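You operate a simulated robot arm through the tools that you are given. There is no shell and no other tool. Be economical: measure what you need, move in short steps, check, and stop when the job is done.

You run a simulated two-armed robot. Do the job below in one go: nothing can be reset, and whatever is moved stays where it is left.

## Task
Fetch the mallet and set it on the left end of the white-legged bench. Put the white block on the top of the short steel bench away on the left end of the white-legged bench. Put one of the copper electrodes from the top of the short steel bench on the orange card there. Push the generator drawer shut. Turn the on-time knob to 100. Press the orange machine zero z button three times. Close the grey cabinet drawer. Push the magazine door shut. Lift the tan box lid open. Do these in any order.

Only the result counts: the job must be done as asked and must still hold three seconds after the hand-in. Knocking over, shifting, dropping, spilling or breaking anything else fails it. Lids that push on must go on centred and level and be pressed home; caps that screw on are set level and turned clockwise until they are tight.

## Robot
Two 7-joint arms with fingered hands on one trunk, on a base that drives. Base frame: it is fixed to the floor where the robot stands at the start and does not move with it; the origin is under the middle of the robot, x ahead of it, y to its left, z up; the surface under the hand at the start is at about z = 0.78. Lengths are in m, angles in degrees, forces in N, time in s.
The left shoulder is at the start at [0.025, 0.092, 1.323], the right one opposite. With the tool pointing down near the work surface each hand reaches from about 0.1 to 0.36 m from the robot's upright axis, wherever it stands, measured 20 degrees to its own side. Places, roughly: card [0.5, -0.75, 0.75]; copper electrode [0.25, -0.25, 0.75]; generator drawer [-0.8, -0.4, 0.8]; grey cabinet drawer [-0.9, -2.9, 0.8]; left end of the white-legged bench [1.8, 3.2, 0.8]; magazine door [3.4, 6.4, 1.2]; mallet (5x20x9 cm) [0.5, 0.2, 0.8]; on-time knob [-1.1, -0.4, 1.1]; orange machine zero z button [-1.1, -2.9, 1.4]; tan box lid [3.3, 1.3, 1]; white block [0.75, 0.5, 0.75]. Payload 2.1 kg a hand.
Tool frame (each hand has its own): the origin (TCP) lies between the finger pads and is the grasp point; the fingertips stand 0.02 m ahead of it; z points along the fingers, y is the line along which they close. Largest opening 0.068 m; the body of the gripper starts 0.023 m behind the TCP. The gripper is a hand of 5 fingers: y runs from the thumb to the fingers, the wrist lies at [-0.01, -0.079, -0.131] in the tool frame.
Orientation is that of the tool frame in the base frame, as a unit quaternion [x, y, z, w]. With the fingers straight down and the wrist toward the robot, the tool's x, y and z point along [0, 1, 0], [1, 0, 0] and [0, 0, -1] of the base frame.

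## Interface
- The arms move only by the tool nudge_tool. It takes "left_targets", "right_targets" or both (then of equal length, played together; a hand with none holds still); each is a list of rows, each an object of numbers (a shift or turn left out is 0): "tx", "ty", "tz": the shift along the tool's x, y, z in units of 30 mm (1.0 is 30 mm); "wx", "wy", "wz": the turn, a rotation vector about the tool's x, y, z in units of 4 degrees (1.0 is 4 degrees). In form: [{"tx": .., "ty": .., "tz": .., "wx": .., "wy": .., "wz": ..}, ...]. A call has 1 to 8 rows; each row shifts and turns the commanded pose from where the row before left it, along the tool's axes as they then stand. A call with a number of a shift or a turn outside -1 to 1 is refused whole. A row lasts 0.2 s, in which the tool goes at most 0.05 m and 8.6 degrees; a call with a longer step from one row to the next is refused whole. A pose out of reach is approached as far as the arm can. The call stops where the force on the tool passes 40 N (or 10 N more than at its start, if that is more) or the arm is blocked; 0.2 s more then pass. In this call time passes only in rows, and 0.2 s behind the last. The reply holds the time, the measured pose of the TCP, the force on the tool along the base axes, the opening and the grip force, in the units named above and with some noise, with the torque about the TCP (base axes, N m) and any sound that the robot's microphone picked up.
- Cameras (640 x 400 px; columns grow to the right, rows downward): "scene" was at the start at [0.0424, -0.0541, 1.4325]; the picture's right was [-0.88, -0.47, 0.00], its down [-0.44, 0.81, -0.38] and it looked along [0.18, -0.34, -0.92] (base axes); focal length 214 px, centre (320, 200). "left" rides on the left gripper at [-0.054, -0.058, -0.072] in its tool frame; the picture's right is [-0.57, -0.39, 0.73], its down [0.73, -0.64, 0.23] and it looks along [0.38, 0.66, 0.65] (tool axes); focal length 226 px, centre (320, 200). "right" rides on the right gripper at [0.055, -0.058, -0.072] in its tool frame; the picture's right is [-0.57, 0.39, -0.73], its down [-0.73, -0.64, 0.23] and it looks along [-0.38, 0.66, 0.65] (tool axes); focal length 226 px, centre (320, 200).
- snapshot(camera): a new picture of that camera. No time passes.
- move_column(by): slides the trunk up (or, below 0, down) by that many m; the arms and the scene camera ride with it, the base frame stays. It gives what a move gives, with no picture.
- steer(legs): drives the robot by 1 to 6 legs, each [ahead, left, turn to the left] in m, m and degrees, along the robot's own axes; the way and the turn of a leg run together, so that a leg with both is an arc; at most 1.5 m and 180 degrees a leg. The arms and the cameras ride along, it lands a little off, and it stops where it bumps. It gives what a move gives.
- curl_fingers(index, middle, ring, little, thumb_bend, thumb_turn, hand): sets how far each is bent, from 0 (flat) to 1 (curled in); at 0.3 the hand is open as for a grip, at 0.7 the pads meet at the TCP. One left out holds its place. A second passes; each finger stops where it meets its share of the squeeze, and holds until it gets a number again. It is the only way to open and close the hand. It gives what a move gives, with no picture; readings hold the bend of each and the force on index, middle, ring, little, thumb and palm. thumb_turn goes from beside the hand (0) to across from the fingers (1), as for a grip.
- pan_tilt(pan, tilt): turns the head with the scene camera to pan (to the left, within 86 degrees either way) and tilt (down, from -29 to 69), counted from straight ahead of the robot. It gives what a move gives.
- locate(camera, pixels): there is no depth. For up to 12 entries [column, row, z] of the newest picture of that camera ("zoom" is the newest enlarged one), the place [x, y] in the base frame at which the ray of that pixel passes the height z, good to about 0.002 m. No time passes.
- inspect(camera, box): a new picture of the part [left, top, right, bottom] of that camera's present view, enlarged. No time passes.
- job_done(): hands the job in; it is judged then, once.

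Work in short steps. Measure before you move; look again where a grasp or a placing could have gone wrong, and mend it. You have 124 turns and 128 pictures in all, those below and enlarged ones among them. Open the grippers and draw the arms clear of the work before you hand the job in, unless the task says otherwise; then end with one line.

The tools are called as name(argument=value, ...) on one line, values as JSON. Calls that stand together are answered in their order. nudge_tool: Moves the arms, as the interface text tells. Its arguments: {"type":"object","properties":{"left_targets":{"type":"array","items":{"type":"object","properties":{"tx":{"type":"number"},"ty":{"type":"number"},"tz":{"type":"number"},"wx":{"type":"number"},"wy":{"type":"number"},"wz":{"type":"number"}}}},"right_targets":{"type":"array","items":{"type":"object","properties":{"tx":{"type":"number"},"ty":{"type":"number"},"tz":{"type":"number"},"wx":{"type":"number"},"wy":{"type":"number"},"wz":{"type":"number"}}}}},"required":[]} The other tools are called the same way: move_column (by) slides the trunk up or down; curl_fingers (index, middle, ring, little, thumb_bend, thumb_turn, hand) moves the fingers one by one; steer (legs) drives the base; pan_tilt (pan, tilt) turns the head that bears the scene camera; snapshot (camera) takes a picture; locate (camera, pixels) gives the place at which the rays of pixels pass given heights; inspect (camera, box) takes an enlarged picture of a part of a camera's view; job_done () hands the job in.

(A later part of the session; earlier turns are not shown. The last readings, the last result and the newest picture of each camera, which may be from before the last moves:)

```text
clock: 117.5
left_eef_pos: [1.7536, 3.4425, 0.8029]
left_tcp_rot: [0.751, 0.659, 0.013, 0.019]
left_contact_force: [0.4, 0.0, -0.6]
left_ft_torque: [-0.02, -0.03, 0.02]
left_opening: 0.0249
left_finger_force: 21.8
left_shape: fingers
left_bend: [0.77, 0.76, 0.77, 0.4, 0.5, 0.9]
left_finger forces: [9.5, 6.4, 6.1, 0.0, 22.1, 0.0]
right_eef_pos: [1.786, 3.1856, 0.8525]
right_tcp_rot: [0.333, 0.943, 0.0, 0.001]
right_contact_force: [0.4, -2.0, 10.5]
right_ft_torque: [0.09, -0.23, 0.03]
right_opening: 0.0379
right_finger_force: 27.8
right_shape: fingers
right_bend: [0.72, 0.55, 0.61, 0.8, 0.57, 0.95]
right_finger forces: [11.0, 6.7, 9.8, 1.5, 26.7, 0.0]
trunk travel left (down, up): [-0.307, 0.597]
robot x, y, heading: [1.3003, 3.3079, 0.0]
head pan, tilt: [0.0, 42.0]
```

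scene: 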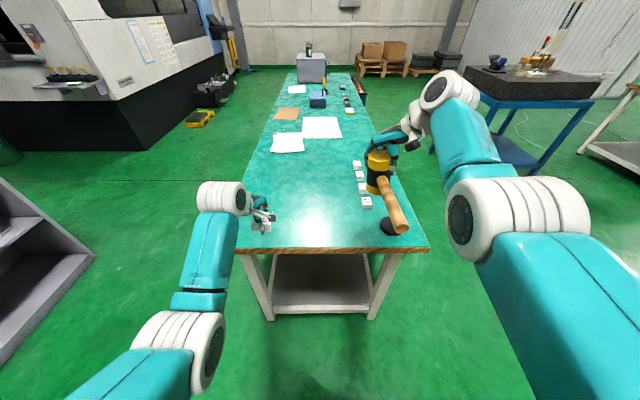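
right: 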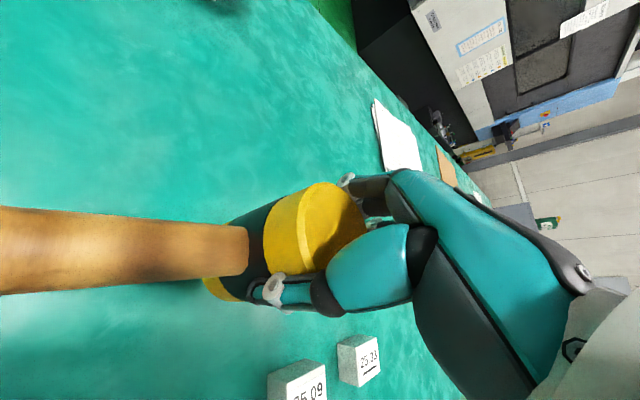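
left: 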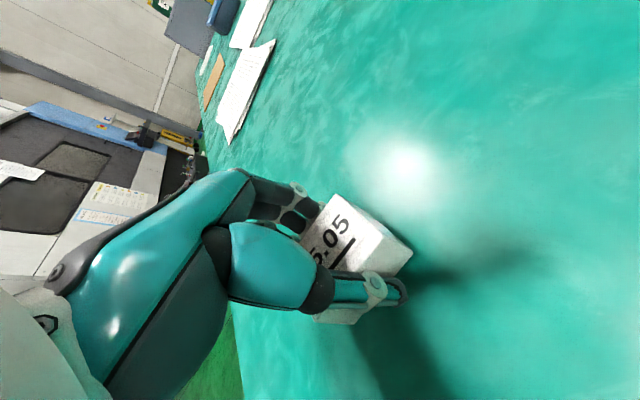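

Both are resting on the bench. I open both hands.

curl_fingers(hand="left", index=0.3, middle=0.3, ring=0.3, little=0.3, thumb_bend=0.3)

curl_fingers(hand="right", index=0.24, middle=0.24, ring=0.24, little=0.24, thumb_bend=0.2)

move_column(by=0.18)

snapshot(camera="scene")

```text
clock: 118.5
left_eef_pos: [1.7534, 3.4423, 0.8021]
left_tcp_rot: [0.751, 0.66, 0.014, 0.019]
left_contact_force: [1.0, 0.4, -0.2]
left_ft_torque: [-0.02, 0.03, 0.0]
left_opening: 0.0622
left_finger_force: 0.1
left_shape: fingers
left_bend: [0.3, 0.3, 0.3, 0.3, 0.3, 0.98]
left_finger forces: [0.1, 0.1, 0.0, 0.0, 0.0, 0.1]
right_eef_pos: [1.7852, 3.185, 0.8511]
right_tcp_rot: [0.334, 0.943, 0.0, 0.001]
right_contact_force: [1.1, -2.4, 15.6]
right_ft_torque: [0.13, -0.34, -0.01]
right_opening: 0.0379
right_finger_force: 29.5
right_shape: fingers
right_bend: [0.72, 0.55, 0.61, 0.8, 0.57, 0.95]
right_finger forces: [11.4, 7.3, 10.8, 1.8, 27.6, 0.0]
trunk travel left (down, up): [-0.307, 0.597]
robot x, y, heading: [1.2968, 3.3083, 0.0]
head pan, tilt: [0.0, 42.0]
```

```text
clock: 119.5
left_eef_pos: [1.7541, 3.4418, 0.8006]
left_tcp_rot: [0.751, 0.66, 0.012, 0.019]
left_contact_force: [0.3, 0.7, 0.7]
left_ft_torque: [-0.01, 0.01, 0.0]
left_opening: 0.0622
left_finger_force: 0.0
left_shape: fingers
left_bend: [0.3, 0.3, 0.3, 0.3, 0.3, 0.98]
left_finger forces: [0.0, 0.1, 0.0, 0.0, 0.0, 0.0]
right_eef_pos: [1.7855, 3.1841, 0.8495]
right_tcp_rot: [0.334, 0.943, -0.001, 0.0]
right_contact_force: [-0.1, -0.7, 0.6]
right_ft_torque: [-0.01, -0.02, 0.02]
right_opening: 0.0744
right_finger_force: 0.1
right_shape: fingers
right_bend: [0.24, 0.24, 0.24, 0.24, 0.19, 1.0]
right_finger forces: [0.0, 0.0, 0.1, 0.0, 1.1, 0.1]
trunk travel left (down, up): [-0.307, 0.597]
robot x, y, heading: [1.3007, 3.3051, -0.1]
head pan, tilt: [0.0, 42.0]
```

```text
clock: 121.5
left_eef_pos: [1.7535, 3.4425, 0.9814]
left_tcp_rot: [0.751, 0.66, 0.013, 0.02]
left_contact_force: [0.9, 0.4, -1.1]
left_ft_torque: [0.02, 0.03, 0.01]
left_opening: 0.0622
left_finger_force: 0.0
left_shape: fingers
left_bend: [0.3, 0.3, 0.3, 0.3, 0.3, 0.98]
left_finger forces: [0.1, 0.0, 0.0, 0.0, 0.0, 0.1]
right_eef_pos: [1.7843, 3.1854, 1.0381]
right_tcp_rot: [0.334, 0.942, 0.001, 0.008]
right_contact_force: [1.0, 0.3, 0.0]
right_ft_torque: [-0.02, -0.02, -0.03]
right_opening: 0.073
right_finger_force: 0.1
right_shape: fingers
right_bend: [0.24, 0.24, 0.24, 0.24, 0.2, 1.0]
right_finger forces: [0.0, 0.0, 0.0, 0.0, 0.0, 0.0]
trunk travel left (down, up): [-0.487, 0.417]
robot x, y, heading: [1.3028, 3.3097, 0.0]
head pan, tilt: [0.0, 42.0]
```

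```text
62 pictures are left
```

scene: 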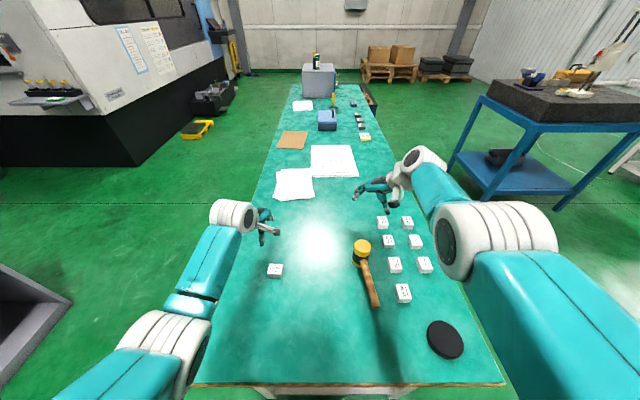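

Both objects are placed. I back off 0.5 m and look right toward the tan box (3.3,1.3).

steer(legs=[[-0.45, 0, 0]])

pan_tilt(pan=-40, tilt=15)

snapshot(camera="scene")

pan_tilt(pan=50, tilt=10)

snapshot(camera="scene")

```text
clock: 124.2
left_eef_pos: [1.3053, 3.4435, 0.9816]
left_tcp_rot: [0.751, 0.66, 0.013, 0.019]
left_contact_force: [-0.2, 0.1, -0.7]
left_ft_torque: [-0.01, 0.01, -0.01]
left_opening: 0.062
left_finger_force: 0.1
left_shape: fingers
left_bend: [0.3, 0.3, 0.3, 0.3, 0.3, 0.98]
left_finger forces: [0.0, 0.0, 0.0, 0.0, 0.0, 0.0]
right_eef_pos: [1.3363, 3.1845, 1.0385]
right_tcp_rot: [0.334, 0.943, 0.003, 0.008]
right_contact_force: [-0.1, -0.2, 0.1]
right_ft_torque: [-0.02, -0.01, -0.01]
right_opening: 0.0734
right_finger_force: 0.0
right_shape: fingers
right_bend: [0.24, 0.24, 0.24, 0.24, 0.2, 1.0]
right_finger forces: [0.0, 0.1, 0.0, 0.0, 0.0, 0.0]
trunk travel left (down, up): [-0.487, 0.417]
robot x, y, heading: [0.8493, 3.3034, 0.2]
head pan, tilt: [0.0, 42.0]
```

```text
clock: 125.3
left_eef_pos: [1.3046, 3.4434, 0.9814]
left_tcp_rot: [0.751, 0.66, 0.012, 0.02]
left_contact_force: [0.4, -0.2, -0.4]
left_ft_torque: [-0.02, -0.05, -0.02]
left_opening: 0.0625
left_finger_force: 0.1
left_shape: fingers
left_bend: [0.3, 0.3, 0.3, 0.3, 0.3, 0.98]
left_finger forces: [0.0, 0.0, 0.0, 0.0, 0.0, 0.1]
right_eef_pos: [1.3371, 3.1849, 1.0385]
right_tcp_rot: [0.332, 0.943, 0.001, 0.008]
right_contact_force: [-0.1, -1.2, 0.2]
right_ft_torque: [0.0, 0.0, 0.03]
right_opening: 0.0732
right_finger_force: 0.1
right_shape: fingers
right_bend: [0.24, 0.24, 0.24, 0.24, 0.2, 1.0]
right_finger forces: [0.0, 0.0, 0.0, 0.0, 0.1, 0.1]
trunk travel left (down, up): [-0.487, 0.417]
robot x, y, heading: [0.8488, 3.3076, -0.1]
head pan, tilt: [-40.0, 15.0]
```

```text
61 pictures are left
```

scene: 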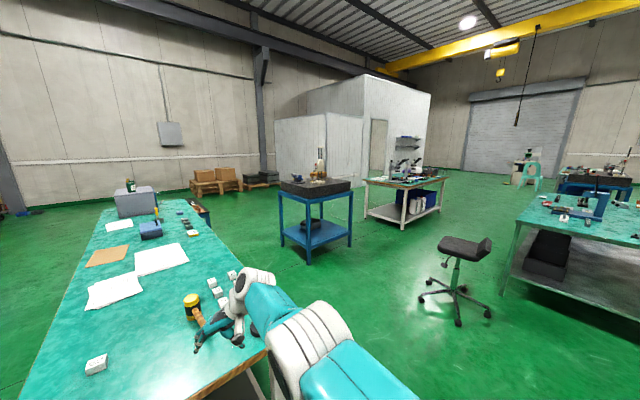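

```text
clock: 126.9
left_eef_pos: [1.3057, 3.4417, 0.9802]
left_tcp_rot: [0.751, 0.66, 0.012, 0.019]
left_contact_force: [0.1, 0.2, 0.3]
left_ft_torque: [-0.03, 0.0, -0.01]
left_opening: 0.0622
left_finger_force: 0.1
left_shape: fingers
left_bend: [0.3, 0.3, 0.3, 0.3, 0.3, 0.98]
left_finger forces: [0.0, 0.0, 0.0, 0.0, 0.0, 0.1]
right_eef_pos: [1.3384, 3.185, 1.0378]
right_tcp_rot: [0.333, 0.943, 0.003, 0.008]
right_contact_force: [0.5, 0.0, 0.7]
right_ft_torque: [-0.02, 0.01, -0.01]
right_opening: 0.0736
right_finger_force: 0.1
right_shape: fingers
right_bend: [0.24, 0.24, 0.24, 0.24, 0.2, 1.0]
right_finger forces: [0.0, 0.1, 0.1, 0.0, 0.1, 0.0]
trunk travel left (down, up): [-0.487, 0.417]
robot x, y, heading: [0.8507, 3.3076, 0.1]
head pan, tilt: [50.0, 10.0]
```

```text
60 pictures are left
```

scene: 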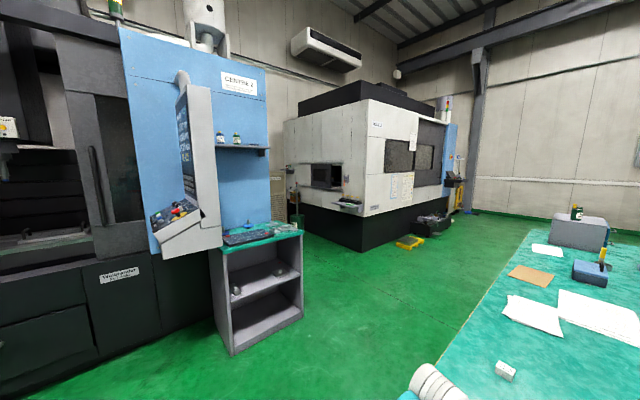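

The tan box should be on the granite plate of the blue cart (dead ahead at −40°), the magazine door at the white machine opening (325,177). I zoom on the latter now.

inspect(camera="scene", box=[270, 120, 390, 220])

pan_tilt(pan=-40, tilt=15)

inspect(camera="scene", box=[260, 140, 380, 220])

```text
4.00 times, centred on (330, 170) of scene
```

zoom: 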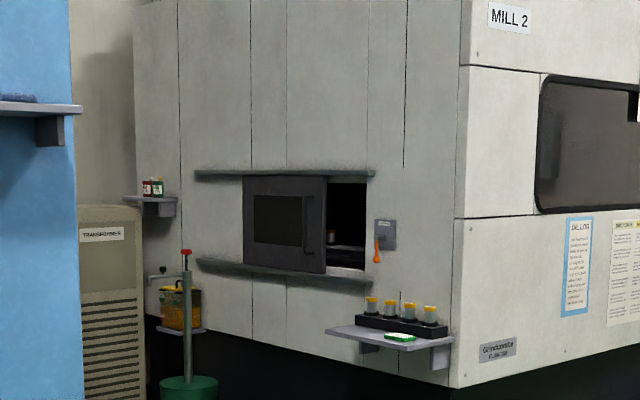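

```text
clock: 128.6
left_eef_pos: [1.3046, 3.443, 0.981]
left_tcp_rot: [0.751, 0.66, 0.013, 0.019]
left_contact_force: [-0.3, -0.1, 0.8]
left_ft_torque: [0.0, -0.01, -0.01]
left_opening: 0.0621
left_finger_force: 0.1
left_shape: fingers
left_bend: [0.3, 0.3, 0.3, 0.3, 0.3, 0.98]
left_finger forces: [0.0, 0.0, 0.1, 0.0, 0.0, 0.0]
right_eef_pos: [1.3363, 3.1839, 1.039]
right_tcp_rot: [0.333, 0.943, 0.002, 0.008]
right_contact_force: [-0.2, -0.4, -0.7]
right_ft_torque: [-0.03, -0.01, 0.03]
right_opening: 0.0734
right_finger_force: 0.1
right_shape: fingers
right_bend: [0.24, 0.24, 0.24, 0.24, 0.2, 1.0]
right_finger forces: [0.0, 0.0, 0.0, 0.1, 0.1, 0.0]
trunk travel left (down, up): [-0.487, 0.417]
robot x, y, heading: [0.8531, 3.3062, 0.3]
head pan, tilt: [-40.0, 15.0]
```

```text
5.00 times, centred on (320, 180) of scene
```

zoom: 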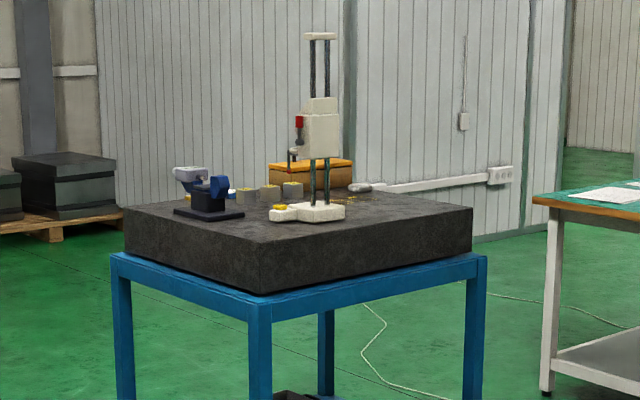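

Magazine door is a sliding door with a handle; it must slide right. I turn left 48° and drive 1.0 m closer.

steer(legs=[[0, 0, 45], [1.0, 0, 0]])

pan_tilt(pan=5, tilt=10)

snapshot(camera="scene")

```text
clock: 135.7
left_eef_pos: [1.7755, 4.4088, 0.982]
left_tcp_rot: [0.448, 0.894, 0.019, 0.012]
left_contact_force: [0.1, 0.8, -0.2]
left_ft_torque: [-0.02, 0.03, 0.0]
left_opening: 0.0619
left_finger_force: 0.1
left_shape: fingers
left_bend: [0.3, 0.3, 0.3, 0.3, 0.3, 0.98]
left_finger forces: [0.0, 0.0, 0.0, 0.0, 0.2, 0.1]
right_eef_pos: [1.9779, 4.2465, 1.0383]
right_tcp_rot: [-0.046, 0.999, 0.005, 0.007]
right_contact_force: [0.2, -0.8, -0.2]
right_ft_torque: [0.01, 0.0, -0.01]
right_opening: 0.0737
right_finger_force: 0.0
right_shape: fingers
right_bend: [0.24, 0.24, 0.24, 0.24, 0.2, 1.0]
right_finger forces: [0.0, 0.0, 0.0, 0.0, 0.0, 0.1]
trunk travel left (down, up): [-0.487, 0.417]
robot x, y, heading: [1.5437, 3.9965, 44.4]
head pan, tilt: [-40.0, 15.0]
```

```text
clock: 136.9
left_eef_pos: [1.7758, 4.4104, 0.9816]
left_tcp_rot: [0.448, 0.894, 0.019, 0.014]
left_contact_force: [-0.3, 0.7, -0.3]
left_ft_torque: [0.01, 0.01, 0.03]
left_opening: 0.0621
left_finger_force: 0.2
left_shape: fingers
left_bend: [0.3, 0.3, 0.3, 0.3, 0.3, 0.98]
left_finger forces: [0.0, 0.0, 0.0, 0.0, 0.0, 0.0]
right_eef_pos: [1.9788, 4.246, 1.0384]
right_tcp_rot: [-0.046, 0.999, 0.006, 0.007]
right_contact_force: [-0.3, -0.5, -0.2]
right_ft_torque: [0.0, -0.03, -0.04]
right_opening: 0.0735
right_finger_force: 0.1
right_shape: fingers
right_bend: [0.24, 0.24, 0.24, 0.24, 0.2, 1.0]
right_finger forces: [0.0, 0.0, 0.0, 0.0, 0.1, 0.0]
trunk travel left (down, up): [-0.487, 0.417]
robot x, y, heading: [1.5408, 3.9941, 44.4]
head pan, tilt: [5.0, 10.0]
```

```text
57 pictures are left
```

scene: 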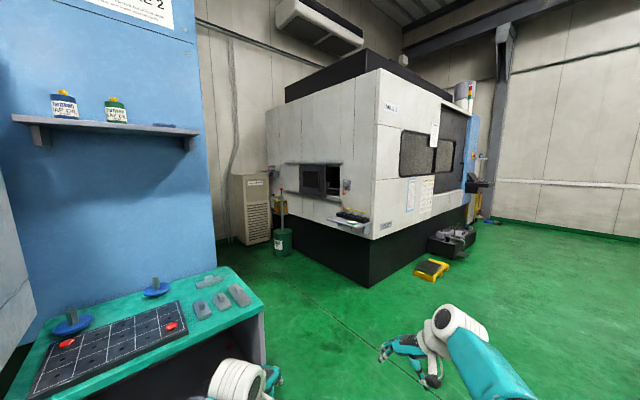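

locate(camera="scene", pixels=[[367, 287, 0.0], [292, 253, 0.0], [282, 257, 0.0], [252, 244, 0.0], [430, 258, 0.0], [372, 238, 0.85], [275, 198, 0.85]])

inspect(camera="scene", box=[260, 140, 390, 240])

```text
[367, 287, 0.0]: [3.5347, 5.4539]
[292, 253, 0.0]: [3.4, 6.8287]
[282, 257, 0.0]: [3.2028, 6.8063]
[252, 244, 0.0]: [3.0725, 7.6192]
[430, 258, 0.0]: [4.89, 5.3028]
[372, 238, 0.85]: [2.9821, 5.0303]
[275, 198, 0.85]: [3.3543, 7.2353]
```

```text
4.00 times, centred on (325, 190) of scene
```

zoom: 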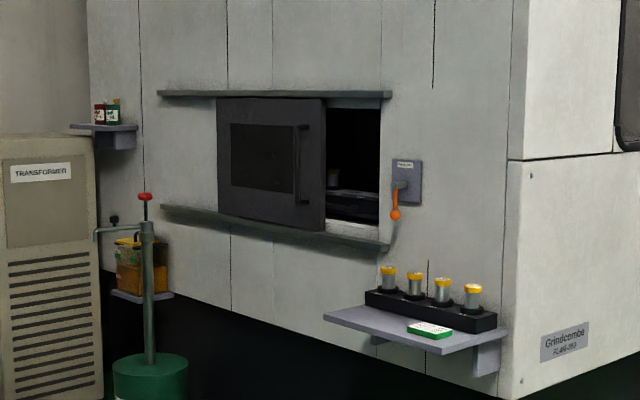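

locate(camera="zoom", pixels=[[302, 165, 1.1], [302, 165, 1.15], [302, 165, 1.2], [302, 125, 1.2], [302, 205, 1.1], [325, 230, 1.05], [217, 100, 1.3], [392, 250, 1.0], [408, 187, 1.15], [515, 345, 0.85], [325, 315, 0.85], [380, 110, 1.25]])

```text
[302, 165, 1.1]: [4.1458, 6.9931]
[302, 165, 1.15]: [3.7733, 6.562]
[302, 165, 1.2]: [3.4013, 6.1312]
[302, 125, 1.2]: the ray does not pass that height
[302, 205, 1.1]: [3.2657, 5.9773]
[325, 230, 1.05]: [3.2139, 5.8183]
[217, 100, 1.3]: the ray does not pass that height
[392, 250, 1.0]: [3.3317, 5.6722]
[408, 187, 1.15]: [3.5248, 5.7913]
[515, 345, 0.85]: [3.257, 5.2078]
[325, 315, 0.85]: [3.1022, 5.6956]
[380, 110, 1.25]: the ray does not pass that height
```

Handle is at about (3.42,6.15), z 1.08–1.24; door must slide toward −y by ≈0.2 m. I raise the trunk 0.1 and drive around to in front of it, facing +x.

move_column(by=0.08)

steer(legs=[[0, 0, -9], [1.0, 0, 0], [0, 0, 43], [1.45, 0, 0], [0, 0, -78]])

pan_tilt(pan=0, tilt=20)

snapshot(camera="scene")

```text
clock: 138.0
left_eef_pos: [1.7753, 4.409, 1.0608]
left_tcp_rot: [0.448, 0.894, 0.019, 0.014]
left_contact_force: [-0.1, 0.1, -0.2]
left_ft_torque: [-0.03, 0.02, -0.02]
left_opening: 0.0621
left_finger_force: 0.0
left_shape: fingers
left_bend: [0.3, 0.3, 0.3, 0.3, 0.3, 0.98]
left_finger forces: [0.0, 0.0, 0.0, 0.0, 0.0, 0.1]
right_eef_pos: [1.9768, 4.246, 1.1247]
right_tcp_rot: [-0.047, 0.999, 0.01, 0.013]
right_contact_force: [0.6, 0.7, 0.4]
right_ft_torque: [0.0, 0.0, 0.0]
right_opening: 0.0733
right_finger_force: 0.1
right_shape: fingers
right_bend: [0.24, 0.24, 0.24, 0.24, 0.2, 1.0]
right_finger forces: [0.0, 0.0, 0.0, 0.1, 0.0, 0.0]
trunk travel left (down, up): [-0.567, 0.337]
robot x, y, heading: [1.5386, 3.9959, 44.3]
head pan, tilt: [5.0, 10.0]
```

```text
clock: 156.0
left_eef_pos: [3.1352, 6.1048, 1.0613]
left_tcp_rot: [0.758, 0.652, 0.012, 0.019]
left_contact_force: [-0.3, -1.0, 0.0]
left_ft_torque: [0.01, 0.01, 0.01]
left_opening: 0.062
left_finger_force: 0.0
left_shape: fingers
left_bend: [0.3, 0.3, 0.3, 0.3, 0.3, 0.98]
left_finger forces: [0.0, 0.0, 0.0, 0.0, 0.0, 0.0]
right_eef_pos: [3.1592, 5.8445, 1.1239]
right_tcp_rot: [0.343, 0.939, 0.004, 0.014]
right_contact_force: [0.5, 0.6, -0.7]
right_ft_torque: [-0.03, 0.01, -0.02]
right_opening: 0.0734
right_finger_force: 0.0
right_shape: fingers
right_bend: [0.24, 0.24, 0.24, 0.24, 0.2, 1.0]
right_finger forces: [0.1, 0.0, 0.1, 0.0, 0.0, 0.1]
trunk travel left (down, up): [-0.567, 0.337]
robot x, y, heading: [2.6751, 5.9777, -1.3]
head pan, tilt: [5.0, 10.0]
```

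```text
clock: 156.7
left_eef_pos: [3.1353, 6.1032, 1.0611]
left_tcp_rot: [0.759, 0.651, 0.011, 0.019]
left_contact_force: [0.5, -0.6, 0.2]
left_ft_torque: [0.01, -0.01, 0.0]
left_opening: 0.0621
left_finger_force: 0.0
left_shape: fingers
left_bend: [0.3, 0.3, 0.3, 0.3, 0.3, 0.98]
left_finger forces: [0.0, 0.1, 0.0, 0.0, 0.1, 0.0]
right_eef_pos: [3.1601, 5.8441, 1.1246]
right_tcp_rot: [0.343, 0.939, 0.003, 0.015]
right_contact_force: [-0.6, -0.7, 0.2]
right_ft_torque: [0.03, -0.03, 0.03]
right_opening: 0.0734
right_finger_force: 0.0
right_shape: fingers
right_bend: [0.24, 0.24, 0.24, 0.24, 0.2, 1.0]
right_finger forces: [0.0, 0.0, 0.1, 0.1, 0.0, 0.0]
trunk travel left (down, up): [-0.567, 0.337]
robot x, y, heading: [2.6748, 5.9762, -1.1]
head pan, tilt: [0.0, 20.0]
```

```text
55 pictures are left
```

scene: 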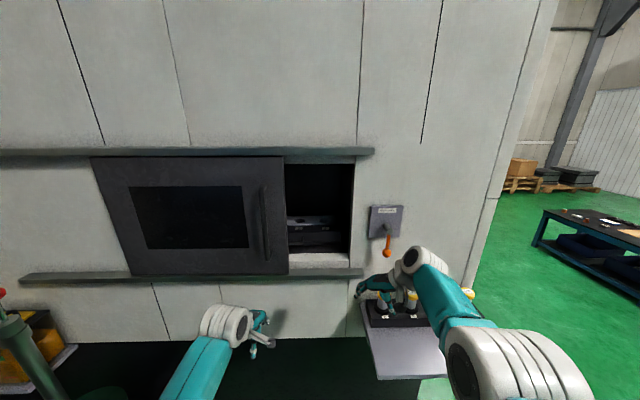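

Clear view: handle at px (265,222) ≈ (3.40,6.17,1.09); gap to close ≈0.24 m. I pitch the left hand so its fingers point forward (16 rows of −4° about tool x).

nudge_tool(left_targets=[{"wx": -1}, {"wx": -1}, {"wx": -1}, {"wx": -1}, {"wx": -1}, {"wx": -1}, {"wx": -1}, {"wx": -1}])

nudge_tool(left_targets=[{"wx": -1}, {"wx": -1}, {"wx": -1}, {"wx": -1}, {"wx": -1}, {"wx": -1}, {"wx": -1}, {"wx": -1}])

snapshot(camera="scene")

```text
clock: 158.5
left_eef_pos: [3.1345, 6.1046, 1.0601]
left_tcp_rot: [0.724, 0.622, 0.193, 0.228]
left_contact_force: [1.0, 0.2, 0.3]
left_ft_torque: [0.01, -0.01, 0.01]
left_opening: 0.0623
left_finger_force: 0.1
left_shape: fingers
left_bend: [0.3, 0.3, 0.3, 0.3, 0.3, 0.98]
left_finger forces: [0.1, 0.0, 0.0, 0.0, 0.1, 0.0]
right_eef_pos: [3.1594, 5.8459, 1.1243]
right_tcp_rot: [0.344, 0.939, 0.004, 0.015]
right_contact_force: [0.4, 0.2, 0.3]
right_ft_torque: [0.01, 0.0, -0.02]
right_opening: 0.0735
right_finger_force: 0.1
right_shape: fingers
right_bend: [0.24, 0.24, 0.24, 0.24, 0.2, 1.0]
right_finger forces: [0.0, 0.0, 0.0, 0.0, 0.1, 0.1]
trunk travel left (down, up): [-0.567, 0.337]
robot x, y, heading: [2.6785, 5.9772, -1.2]
head pan, tilt: [0.0, 20.0]
```

```text
clock: 160.3
left_eef_pos: [3.1348, 6.1046, 1.0622]
left_tcp_rot: [0.633, 0.545, 0.356, 0.419]
left_contact_force: [0.0, -0.8, 0.0]
left_ft_torque: [0.02, -0.02, -0.02]
left_opening: 0.0625
left_finger_force: 0.1
left_shape: fingers
left_bend: [0.3, 0.3, 0.3, 0.3, 0.3, 0.98]
left_finger forces: [0.0, 0.1, 0.0, 0.0, 0.0, 0.0]
right_eef_pos: [3.1603, 5.8444, 1.125]
right_tcp_rot: [0.344, 0.939, 0.004, 0.014]
right_contact_force: [-0.2, -0.1, 0.0]
right_ft_torque: [0.01, -0.02, -0.03]
right_opening: 0.0734
right_finger_force: 0.1
right_shape: fingers
right_bend: [0.24, 0.24, 0.24, 0.24, 0.2, 1.0]
right_finger forces: [0.1, 0.1, 0.1, 0.0, 0.0, 0.0]
trunk travel left (down, up): [-0.567, 0.337]
robot x, y, heading: [2.6804, 5.9792, -1.2]
head pan, tilt: [0.0, 20.0]
```

```text
54 pictures are left
```

scene: 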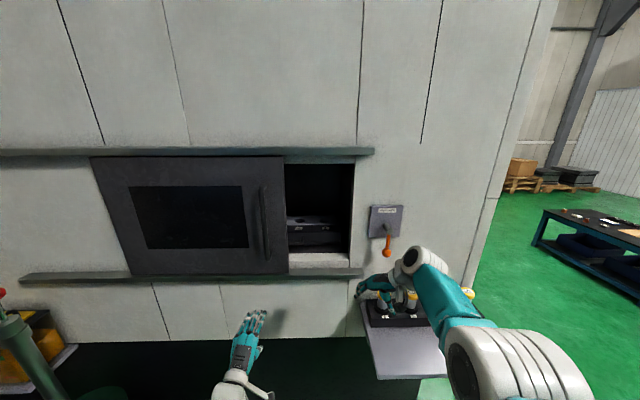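

Now I move the left hand left 0.14 and up 0.04 (to the left of the handle), and pull the right hand back for clearance.

nudge_tool(left_targets=[{"tx": 0.92, "ty": 0.19, "tz": -0.24}, {"tx": 0.92, "ty": 0.19, "tz": -0.24}, {"tx": 0.92, "ty": 0.19, "tz": -0.24}, {"tx": 0.92, "ty": 0.19, "tz": -0.24}, {"tx": 0.92, "ty": 0.19, "tz": -0.24}], right_targets=[{"tx": 0.6, "ty": -0.5}, {"tx": 0.6, "ty": -0.5}, {"tx": 0.6, "ty": -0.5}, {"tx": 0.6, "ty": -0.5}, {"tx": 0.6, "ty": -0.5}])

steer(legs=[[0.12, 0, 1]])

snapshot(camera="scene")

snapshot(camera="left")

```text
clock: 161.5
left_eef_pos: [3.134, 6.242, 1.0998]
left_tcp_rot: [0.634, 0.545, 0.355, 0.419]
left_contact_force: [-0.7, -0.5, 0.4]
left_ft_torque: [0.01, -0.02, 0.03]
left_opening: 0.0621
left_finger_force: 0.0
left_shape: fingers
left_bend: [0.3, 0.3, 0.3, 0.3, 0.3, 0.98]
left_finger forces: [0.0, 0.1, 0.0, 0.1, 0.1, 0.0]
right_eef_pos: [3.0414, 5.8442, 1.122]
right_tcp_rot: [0.344, 0.939, 0.005, 0.014]
right_contact_force: [0.7, -0.7, -0.2]
right_ft_torque: [-0.02, 0.03, -0.04]
right_opening: 0.0734
right_finger_force: 0.1
right_shape: fingers
right_bend: [0.24, 0.24, 0.24, 0.24, 0.2, 1.0]
right_finger forces: [0.1, 0.0, 0.0, 0.1, 0.0, 0.0]
trunk travel left (down, up): [-0.567, 0.337]
robot x, y, heading: [2.6738, 5.9788, -1.3]
head pan, tilt: [0.0, 20.0]
```

```text
clock: 162.7
left_eef_pos: [3.2505, 6.2503, 1.1003]
left_tcp_rot: [0.628, 0.552, 0.36, 0.415]
left_contact_force: [0.8, 0.7, -1.0]
left_ft_torque: [-0.04, -0.03, 0.01]
left_opening: 0.0624
left_finger_force: 0.0
left_shape: fingers
left_bend: [0.3, 0.3, 0.3, 0.3, 0.3, 0.98]
left_finger forces: [0.0, 0.0, 0.0, 0.0, 0.1, 0.0]
right_eef_pos: [3.1688, 5.8512, 1.1198]
right_tcp_rot: [0.335, 0.942, 0.005, 0.014]
right_contact_force: [0.6, 0.3, -0.1]
right_ft_torque: [0.03, -0.03, 0.01]
right_opening: 0.0732
right_finger_force: 0.0
right_shape: fingers
right_bend: [0.24, 0.24, 0.24, 0.24, 0.2, 1.0]
right_finger forces: [0.0, 0.1, 0.0, 0.1, 0.0, 0.0]
trunk travel left (down, up): [-0.567, 0.337]
robot x, y, heading: [2.7989, 5.9752, -0.0]
head pan, tilt: [0.0, 20.0]
```

```text
53 pictures are left
```

scene: 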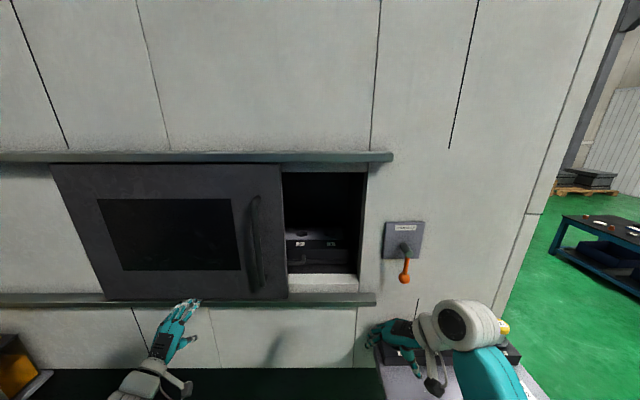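

```text
52 pictures are left
```

left: 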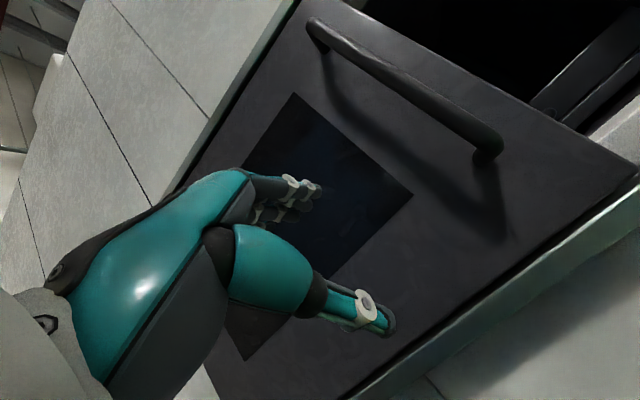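

locate(camera="left", pixels=[[315, 35, 1.25], [315, 35, 1.3], [490, 150, 1.05], [490, 150, 1.1], [400, 85, 1.15], [400, 85, 1.2], [637, 170, 1.0], [637, 170, 1.05]])

locate(camera="scene", pixels=[[256, 245, 1.15], [256, 245, 1.2], [256, 200, 1.25], [256, 200, 1.3], [256, 288, 1.05], [256, 288, 1.1], [288, 297, 1.0], [288, 297, 1.05]])

```text
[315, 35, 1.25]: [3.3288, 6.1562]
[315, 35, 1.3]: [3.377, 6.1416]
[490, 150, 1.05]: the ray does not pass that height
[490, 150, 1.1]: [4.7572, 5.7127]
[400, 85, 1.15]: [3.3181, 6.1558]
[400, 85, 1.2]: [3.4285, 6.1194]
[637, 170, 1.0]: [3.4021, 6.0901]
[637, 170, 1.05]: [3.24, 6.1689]
```

```text
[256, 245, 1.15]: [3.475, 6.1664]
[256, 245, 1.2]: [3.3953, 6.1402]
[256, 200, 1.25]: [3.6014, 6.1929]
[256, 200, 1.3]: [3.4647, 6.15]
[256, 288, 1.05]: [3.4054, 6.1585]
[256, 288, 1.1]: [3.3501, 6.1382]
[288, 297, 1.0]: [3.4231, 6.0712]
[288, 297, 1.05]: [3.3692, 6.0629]
```

Handle is at ≈(3.39,6.14), z 1.07–1.30, door surface ≈3.43. I extend the left hand forward 0.12 m and up a little.

nudge_tool(left_targets=[{"tx": 0.13, "ty": 0.5, "tz": 0.85}, {"tx": 0.13, "ty": 0.5, "tz": 0.85}, {"tx": 0.13, "ty": 0.5, "tz": 0.85}, {"tx": 0.13, "ty": 0.5, "tz": 0.85}])

snapshot(camera="left")

snapshot(camera="scene")

```text
clock: 163.7
left_eef_pos: [3.3127, 6.232, 1.1332]
left_tcp_rot: [0.628, 0.552, 0.359, 0.414]
left_contact_force: [0.2, 0.3, 0.2]
left_ft_torque: [-0.02, 0.02, 0.0]
left_opening: 0.0621
left_finger_force: 0.2
left_shape: fingers
left_bend: [0.3, 0.3, 0.3, 0.3, 0.3, 0.98]
left_finger forces: [0.0, 0.0, 0.1, 0.0, 0.0, 0.0]
left hand out of reach, approached as far as the arm can: row 2, 3, 4
right_eef_pos: [3.1677, 5.8511, 1.1207]
right_tcp_rot: [0.335, 0.942, 0.004, 0.014]
right_contact_force: [0.6, -0.4, -0.3]
right_ft_torque: [0.0, -0.03, 0.05]
right_opening: 0.0733
right_finger_force: 0.1
right_shape: fingers
right_bend: [0.24, 0.24, 0.24, 0.24, 0.2, 1.0]
right_finger forces: [0.0, 0.1, 0.1, 0.1, 0.1, 0.0]
trunk travel left (down, up): [-0.567, 0.337]
robot x, y, heading: [2.7963, 5.9785, -0.2]
head pan, tilt: [0.0, 20.0]
```

```text
51 pictures are left
```

left: 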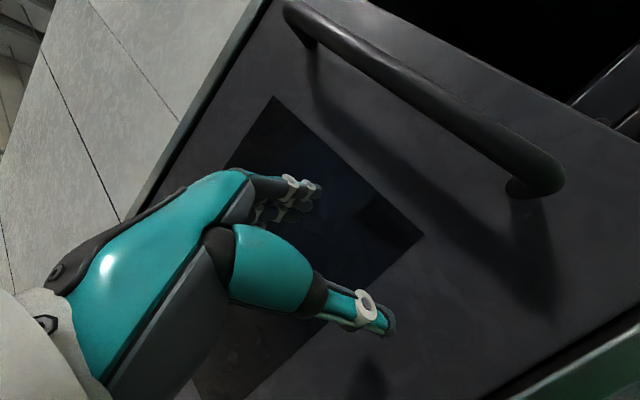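

```text
50 pictures are left
```

scene: 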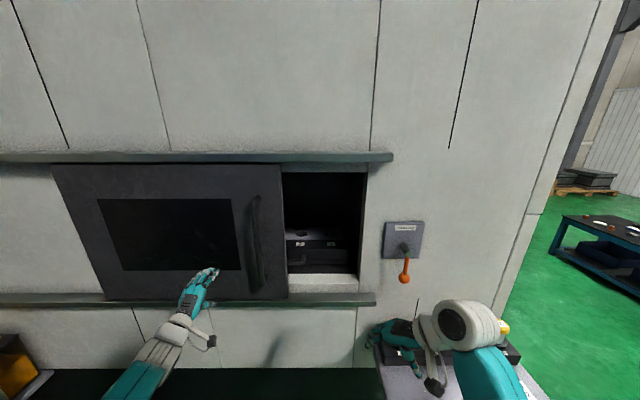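

Arm limit reached at x 3.313. I pull the right hand back and drive the base forward 0.07.

nudge_tool(right_targets=[{"tx": 0.6, "ty": -0.5}, {"tx": 0.6, "ty": -0.5}, {"tx": 0.6, "ty": -0.5}, {"tx": 0.6, "ty": -0.5}])

steer(legs=[[0.07, 0, 0]])

snapshot(camera="left")

```text
clock: 164.7
left_eef_pos: [3.3121, 6.2319, 1.1334]
left_tcp_rot: [0.628, 0.551, 0.359, 0.416]
left_contact_force: [0.0, 0.4, -0.1]
left_ft_torque: [0.01, 0.02, -0.02]
left_opening: 0.0627
left_finger_force: 0.1
left_shape: fingers
left_bend: [0.3, 0.3, 0.3, 0.3, 0.3, 0.98]
left_finger forces: [0.1, 0.0, 0.1, 0.0, 0.1, 0.0]
right_eef_pos: [3.0734, 5.8493, 1.1178]
right_tcp_rot: [0.334, 0.942, 0.004, 0.014]
right_contact_force: [-0.1, 0.2, 0.1]
right_ft_torque: [-0.03, 0.0, -0.04]
right_opening: 0.0737
right_finger_force: 0.0
right_shape: fingers
right_bend: [0.24, 0.24, 0.24, 0.24, 0.2, 1.0]
right_finger forces: [0.0, 0.0, 0.1, 0.0, 0.0, 0.0]
trunk travel left (down, up): [-0.567, 0.337]
robot x, y, heading: [2.8, 5.9762, 0.2]
head pan, tilt: [0.0, 20.0]
```

```text
clock: 165.8
left_eef_pos: [3.3848, 6.2319, 1.1329]
left_tcp_rot: [0.628, 0.551, 0.36, 0.416]
left_contact_force: [0.4, 0.1, 0.3]
left_ft_torque: [-0.01, 0.01, 0.02]
left_opening: 0.0622
left_finger_force: 0.1
left_shape: fingers
left_bend: [0.3, 0.3, 0.3, 0.3, 0.3, 0.98]
left_finger forces: [0.0, 0.1, 0.0, 0.1, 0.0, 0.0]
right_eef_pos: [3.1464, 5.8478, 1.1179]
right_tcp_rot: [0.335, 0.942, 0.005, 0.015]
right_contact_force: [-1.0, 1.5, 0.2]
right_ft_torque: [0.01, 0.03, -0.02]
right_opening: 0.0732
right_finger_force: 0.1
right_shape: fingers
right_bend: [0.24, 0.24, 0.24, 0.24, 0.2, 1.0]
right_finger forces: [0.1, 0.0, 0.0, 0.0, 0.1, 0.0]
trunk travel left (down, up): [-0.567, 0.337]
robot x, y, heading: [2.8713, 5.9763, -0.4]
head pan, tilt: [0.0, 20.0]
```

```text
49 pictures are left
```

left: 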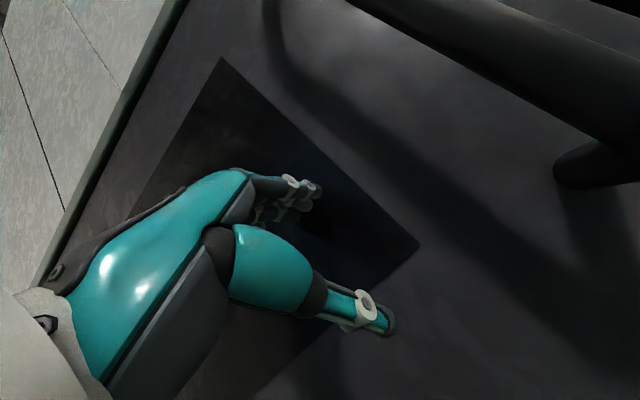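

Fingers are left of the handle, close to the door. I push −y with 8 rows.

nudge_tool(left_targets=[{"tx": -1, "tz": 0.15}, {"tx": -1, "tz": 0.15}, {"tx": -1, "tz": 0.15}, {"tx": -1, "tz": 0.13}, {"tx": -1, "tz": 0.13}])

snapshot(camera="scene")

```text
clock: 166.9
left_eef_pos: [3.3833, 6.0773, 1.1239]
left_tcp_rot: [0.628, 0.551, 0.36, 0.415]
left_contact_force: [0.6, 1.2, 0.2]
left_ft_torque: [0.0, -0.01, 0.01]
left_opening: 0.0627
left_finger_force: 0.4
left_shape: fingers
left_bend: [0.3, 0.3, 0.3, 0.3, 0.3, 0.98]
left_finger forces: [0.7, 0.1, 0.0, 0.0, 0.0, 0.0]
right_eef_pos: [3.1453, 5.8476, 1.1173]
right_tcp_rot: [0.336, 0.942, 0.004, 0.015]
right_contact_force: [-0.1, 0.3, 0.1]
right_ft_torque: [0.01, 0.01, -0.01]
right_opening: 0.0729
right_finger_force: 0.0
right_shape: fingers
right_bend: [0.24, 0.24, 0.24, 0.24, 0.2, 1.0]
right_finger forces: [0.0, 0.1, 0.0, 0.1, 0.0, 0.1]
trunk travel left (down, up): [-0.567, 0.337]
robot x, y, heading: [2.8724, 5.9779, -0.2]
head pan, tilt: [0.0, 20.0]
```

```text
48 pictures are left
```

scene: 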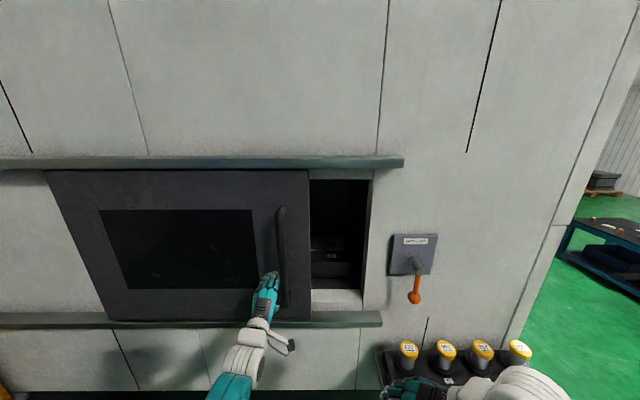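

Door moves. I continue pushing, moving the right hand away in step.

nudge_tool(left_targets=[{"tx": -1, "tz": 0.13}, {"tx": -1, "tz": 0.13}, {"tx": -1, "tz": 0.13}, {"tx": -1, "tz": 0.13}], right_targets=[{"tx": -0.4, "ty": -0.9}, {"tx": -0.4, "ty": -0.9}, {"tx": -0.4, "ty": -0.9}, {"tx": -0.4, "ty": -0.9}])

snapshot(camera="scene")

```text
clock: 167.9
left_eef_pos: [3.373, 5.9612, 1.1279]
left_tcp_rot: [0.628, 0.55, 0.36, 0.416]
left_contact_force: [0.0, 0.3, -0.4]
left_ft_torque: [0.01, 0.04, 0.04]
left_opening: 0.0619
left_finger_force: 0.3
left_shape: fingers
left_bend: [0.3, 0.3, 0.3, 0.3, 0.3, 0.98]
left_finger forces: [0.4, 0.0, 0.1, 0.0, 0.0, 0.1]
left hand out of reach, approached as far as the arm can: row 4
right_eef_pos: [3.1145, 5.7339, 1.1188]
right_tcp_rot: [0.335, 0.942, 0.003, 0.015]
right_contact_force: [0.3, -0.8, -1.0]
right_ft_torque: [-0.01, -0.01, -0.01]
right_opening: 0.0733
right_finger_force: 0.0
right_shape: fingers
right_bend: [0.24, 0.24, 0.24, 0.24, 0.2, 1.0]
right_finger forces: [0.0, 0.0, 0.0, 0.0, 0.0, 0.0]
trunk travel left (down, up): [-0.567, 0.337]
robot x, y, heading: [2.8761, 5.9792, -0.2]
head pan, tilt: [0.0, 20.0]
```

```text
47 pictures are left
```

scene: 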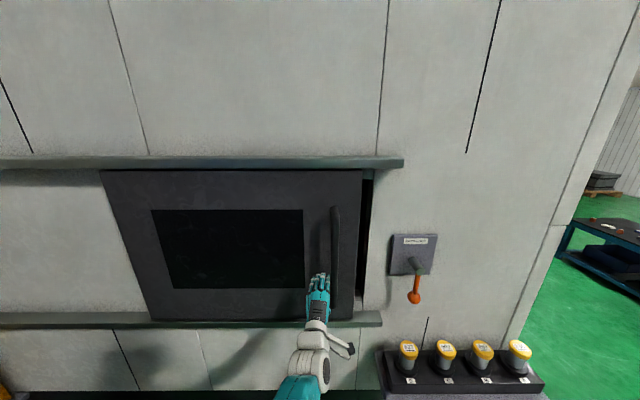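

Only ≈10 px of gap remains; the arm is at its limit, so I shift the base right 0.05 to finish the push.

steer(legs=[[0, -0.05, 0]])

snapshot(camera="scene")

```text
clock: 168.9
left_eef_pos: [3.3737, 5.9126, 1.1266]
left_tcp_rot: [0.629, 0.551, 0.36, 0.414]
left_contact_force: [0.0, -0.7, 0.2]
left_ft_torque: [0.02, 0.0, 0.01]
left_opening: 0.0625
left_finger_force: 0.2
left_shape: fingers
left_bend: [0.3, 0.3, 0.3, 0.3, 0.3, 0.98]
left_finger forces: [0.0, 0.1, 0.0, 0.1, 0.0, 0.0]
right_eef_pos: [3.1147, 5.6829, 1.1179]
right_tcp_rot: [0.336, 0.942, 0.004, 0.013]
right_contact_force: [0.2, 0.0, 0.3]
right_ft_torque: [-0.02, 0.01, 0.01]
right_opening: 0.0732
right_finger_force: 0.0
right_shape: fingers
right_bend: [0.24, 0.24, 0.24, 0.24, 0.2, 1.0]
right_finger forces: [0.1, 0.0, 0.0, 0.1, 0.0, 0.0]
trunk travel left (down, up): [-0.567, 0.337]
robot x, y, heading: [2.8677, 5.9272, -0.4]
head pan, tilt: [0.0, 20.0]
```

```text
46 pictures are left
```

scene: 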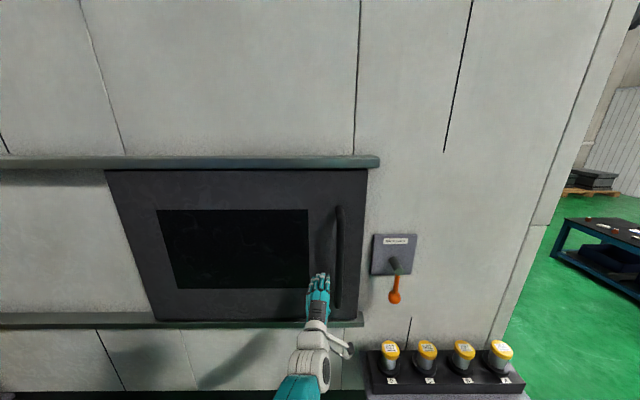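

The door now covers the opening. I push 0.025 more to confirm it is against its stop.

steer(legs=[[0, -0.03, 0]])

inspect(camera="scene", box=[260, 140, 460, 340])

```text
clock: 169.7
left_eef_pos: [3.3742, 5.8921, 1.127]
left_tcp_rot: [0.625, 0.553, 0.359, 0.417]
left_contact_force: [-2.1, 37.7, -2.3]
left_ft_torque: [-1.15, -0.05, 0.21]
left_opening: 0.0622
left_finger_force: 18.9
left_shape: fingers
left_bend: [0.3, 0.3, 0.3, 0.3, 0.3, 0.98]
left_finger forces: [38.0, 0.0, 0.0, 0.0, 0.0, 0.0]
right_eef_pos: [3.1146, 5.6621, 1.1192]
right_tcp_rot: [0.335, 0.942, 0.0, 0.016]
right_contact_force: [0.0, 0.3, -0.4]
right_ft_torque: [-0.01, 0.02, 0.02]
right_opening: 0.0735
right_finger_force: 0.0
right_shape: fingers
right_bend: [0.24, 0.24, 0.24, 0.24, 0.2, 1.0]
right_finger forces: [0.1, 0.0, 0.1, 0.1, 0.0, 0.1]
trunk travel left (down, up): [-0.567, 0.337]
robot x, y, heading: [2.8718, 5.8962, -0.3]
head pan, tilt: [0.0, 20.0]
```

```text
2.00 times, centred on (360, 240) of scene
```

zoom: 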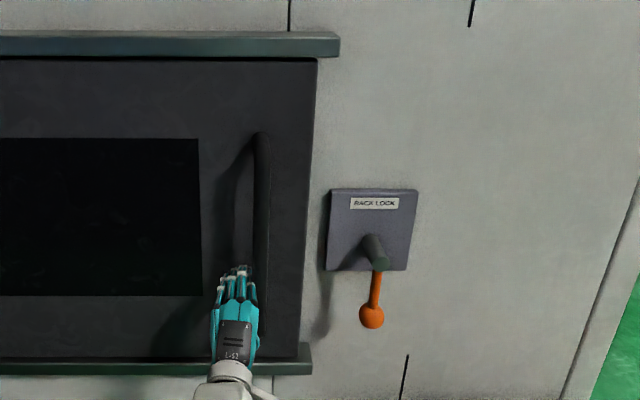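

Firm stop (38 N): the door is shut. I back away and drive around the white-legged bench toward the blue cart, keeping heading 0.

steer(legs=[[-0.45, 0.02, 0], [0, -1.35, 0], [-0.87, -0.6, 0], [-0.65, -0.3, 0], [0, -1.4, 0], [0.9, 0, 0]])

pan_tilt(pan=-30, tilt=20)

snapshot(camera="scene")

```text
clock: 198.4
left_eef_pos: [2.4545, 2.3458, 1.1276]
left_tcp_rot: [0.608, 0.573, 0.374, 0.402]
left_contact_force: [-0.1, -0.1, -0.6]
left_ft_torque: [-0.01, 0.03, 0.01]
left_opening: 0.0626
left_finger_force: 0.1
left_shape: fingers
left_bend: [0.3, 0.3, 0.3, 0.3, 0.3, 0.98]
left_finger forces: [0.0, 0.0, 0.0, 0.0, 0.1, 0.0]
right_eef_pos: [2.2136, 2.0965, 1.1189]
right_tcp_rot: [0.303, 0.953, 0.004, 0.015]
right_contact_force: [-1.2, -0.4, 0.0]
right_ft_torque: [-0.01, -0.02, 0.02]
right_opening: 0.0733
right_finger_force: 0.1
right_shape: fingers
right_bend: [0.24, 0.24, 0.24, 0.24, 0.2, 1.0]
right_finger forces: [0.0, 0.1, 0.0, 0.0, 0.1, 0.1]
trunk travel left (down, up): [-0.567, 0.337]
robot x, y, heading: [1.9512, 2.3253, 3.8]
head pan, tilt: [0.0, 20.0]
```

```text
clock: 199.3
left_eef_pos: [2.4548, 2.3453, 1.1277]
left_tcp_rot: [0.608, 0.574, 0.374, 0.402]
left_contact_force: [0.6, 0.0, 0.1]
left_ft_torque: [0.03, 0.0, -0.02]
left_opening: 0.0625
left_finger_force: 0.1
left_shape: fingers
left_bend: [0.3, 0.3, 0.3, 0.3, 0.3, 0.98]
left_finger forces: [0.0, 0.1, 0.0, 0.1, 0.0, 0.1]
right_eef_pos: [2.2125, 2.0969, 1.1185]
right_tcp_rot: [0.303, 0.953, 0.004, 0.014]
right_contact_force: [-0.7, 0.1, -0.8]
right_ft_torque: [-0.04, -0.02, 0.0]
right_opening: 0.0732
right_finger_force: 0.0
right_shape: fingers
right_bend: [0.24, 0.24, 0.24, 0.24, 0.2, 1.0]
right_finger forces: [0.0, 0.1, 0.0, 0.1, 0.1, 0.0]
trunk travel left (down, up): [-0.567, 0.337]
robot x, y, heading: [1.9498, 2.3239, 3.9]
head pan, tilt: [-30.0, 20.0]
```

```text
44 pictures are left
```

scene: 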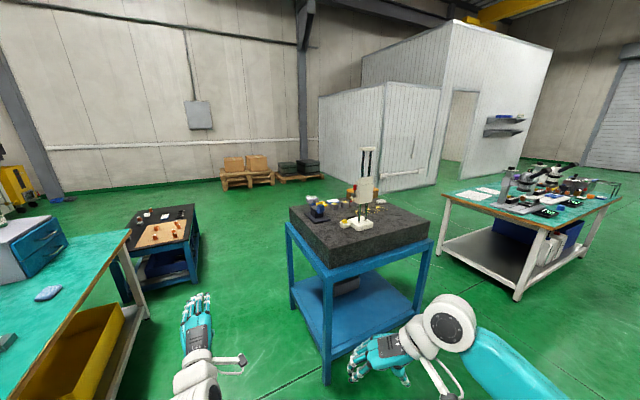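

inspect(camera="scene", box=[280, 140, 450, 270])

locate(camera="scene", pixels=[[290, 210, 0.95], [329, 250, 0.95], [435, 217, 0.95], [327, 382, 0.0], [290, 310, 0.0], [415, 305, 0.0]])

```text
3.08 times, centred on (365, 205) of scene
```

zoom: 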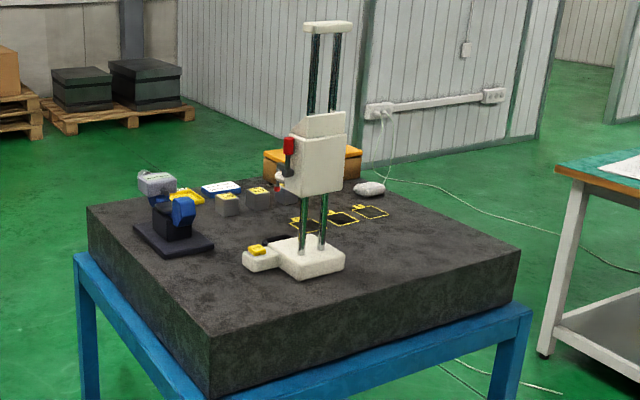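

```text
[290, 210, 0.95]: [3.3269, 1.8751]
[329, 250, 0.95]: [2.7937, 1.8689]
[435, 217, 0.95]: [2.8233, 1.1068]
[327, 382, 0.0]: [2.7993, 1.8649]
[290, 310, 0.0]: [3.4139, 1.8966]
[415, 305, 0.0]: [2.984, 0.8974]
```

locate(camera="scene", pixels=[[197, 286, 0.0], [148, 320, 0.0], [200, 240, 0.0], [220, 185, 0.0], [320, 180, 0.0], [395, 190, 0.0]])

```text
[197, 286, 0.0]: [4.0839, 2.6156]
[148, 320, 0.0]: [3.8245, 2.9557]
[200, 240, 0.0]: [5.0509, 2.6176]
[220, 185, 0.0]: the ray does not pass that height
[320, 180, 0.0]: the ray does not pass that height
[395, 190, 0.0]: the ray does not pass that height
```

The tan box sits at the far (+x) side of the plate. I drive along the corridor y≈2.27, round to x≈4.15, and turn to face −x.

steer(legs=[[0, 0, -4], [1.5, -0.06, 0], [0.7, 0, 0], [0, -0.92, 0], [0, 0, 178]])

pan_tilt(pan=0, tilt=35)

snapshot(camera="scene")

```text
refused: leg 2 is longer than a leg can be; nothing moved
```

```text
clock: 200.3
left_eef_pos: [2.4526, 2.3462, 1.1269]
left_tcp_rot: [0.607, 0.575, 0.374, 0.401]
left_contact_force: [-0.3, 0.7, -1.1]
left_ft_torque: [0.01, 0.0, 0.0]
left_opening: 0.0625
left_finger_force: 0.0
left_shape: fingers
left_bend: [0.3, 0.3, 0.3, 0.3, 0.3, 0.98]
left_finger forces: [0.0, 0.0, 0.0, 0.0, 0.0, 0.0]
right_eef_pos: [2.2115, 2.0968, 1.1183]
right_tcp_rot: [0.303, 0.953, 0.005, 0.014]
right_contact_force: [1.0, 0.8, 0.1]
right_ft_torque: [0.03, -0.02, -0.03]
right_opening: 0.0736
right_finger_force: 0.0
right_shape: fingers
right_bend: [0.24, 0.24, 0.24, 0.24, 0.2, 1.0]
right_finger forces: [0.1, 0.0, 0.1, 0.0, 0.0, 0.0]
trunk travel left (down, up): [-0.567, 0.337]
robot x, y, heading: [1.9518, 2.3223, 3.8]
head pan, tilt: [0.0, 35.0]
```

```text
42 pictures are left
```

scene: 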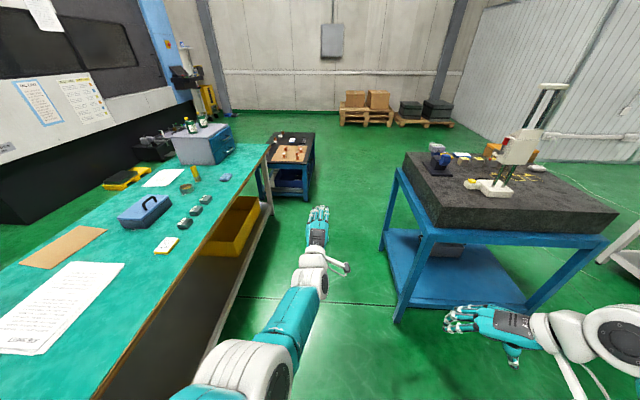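

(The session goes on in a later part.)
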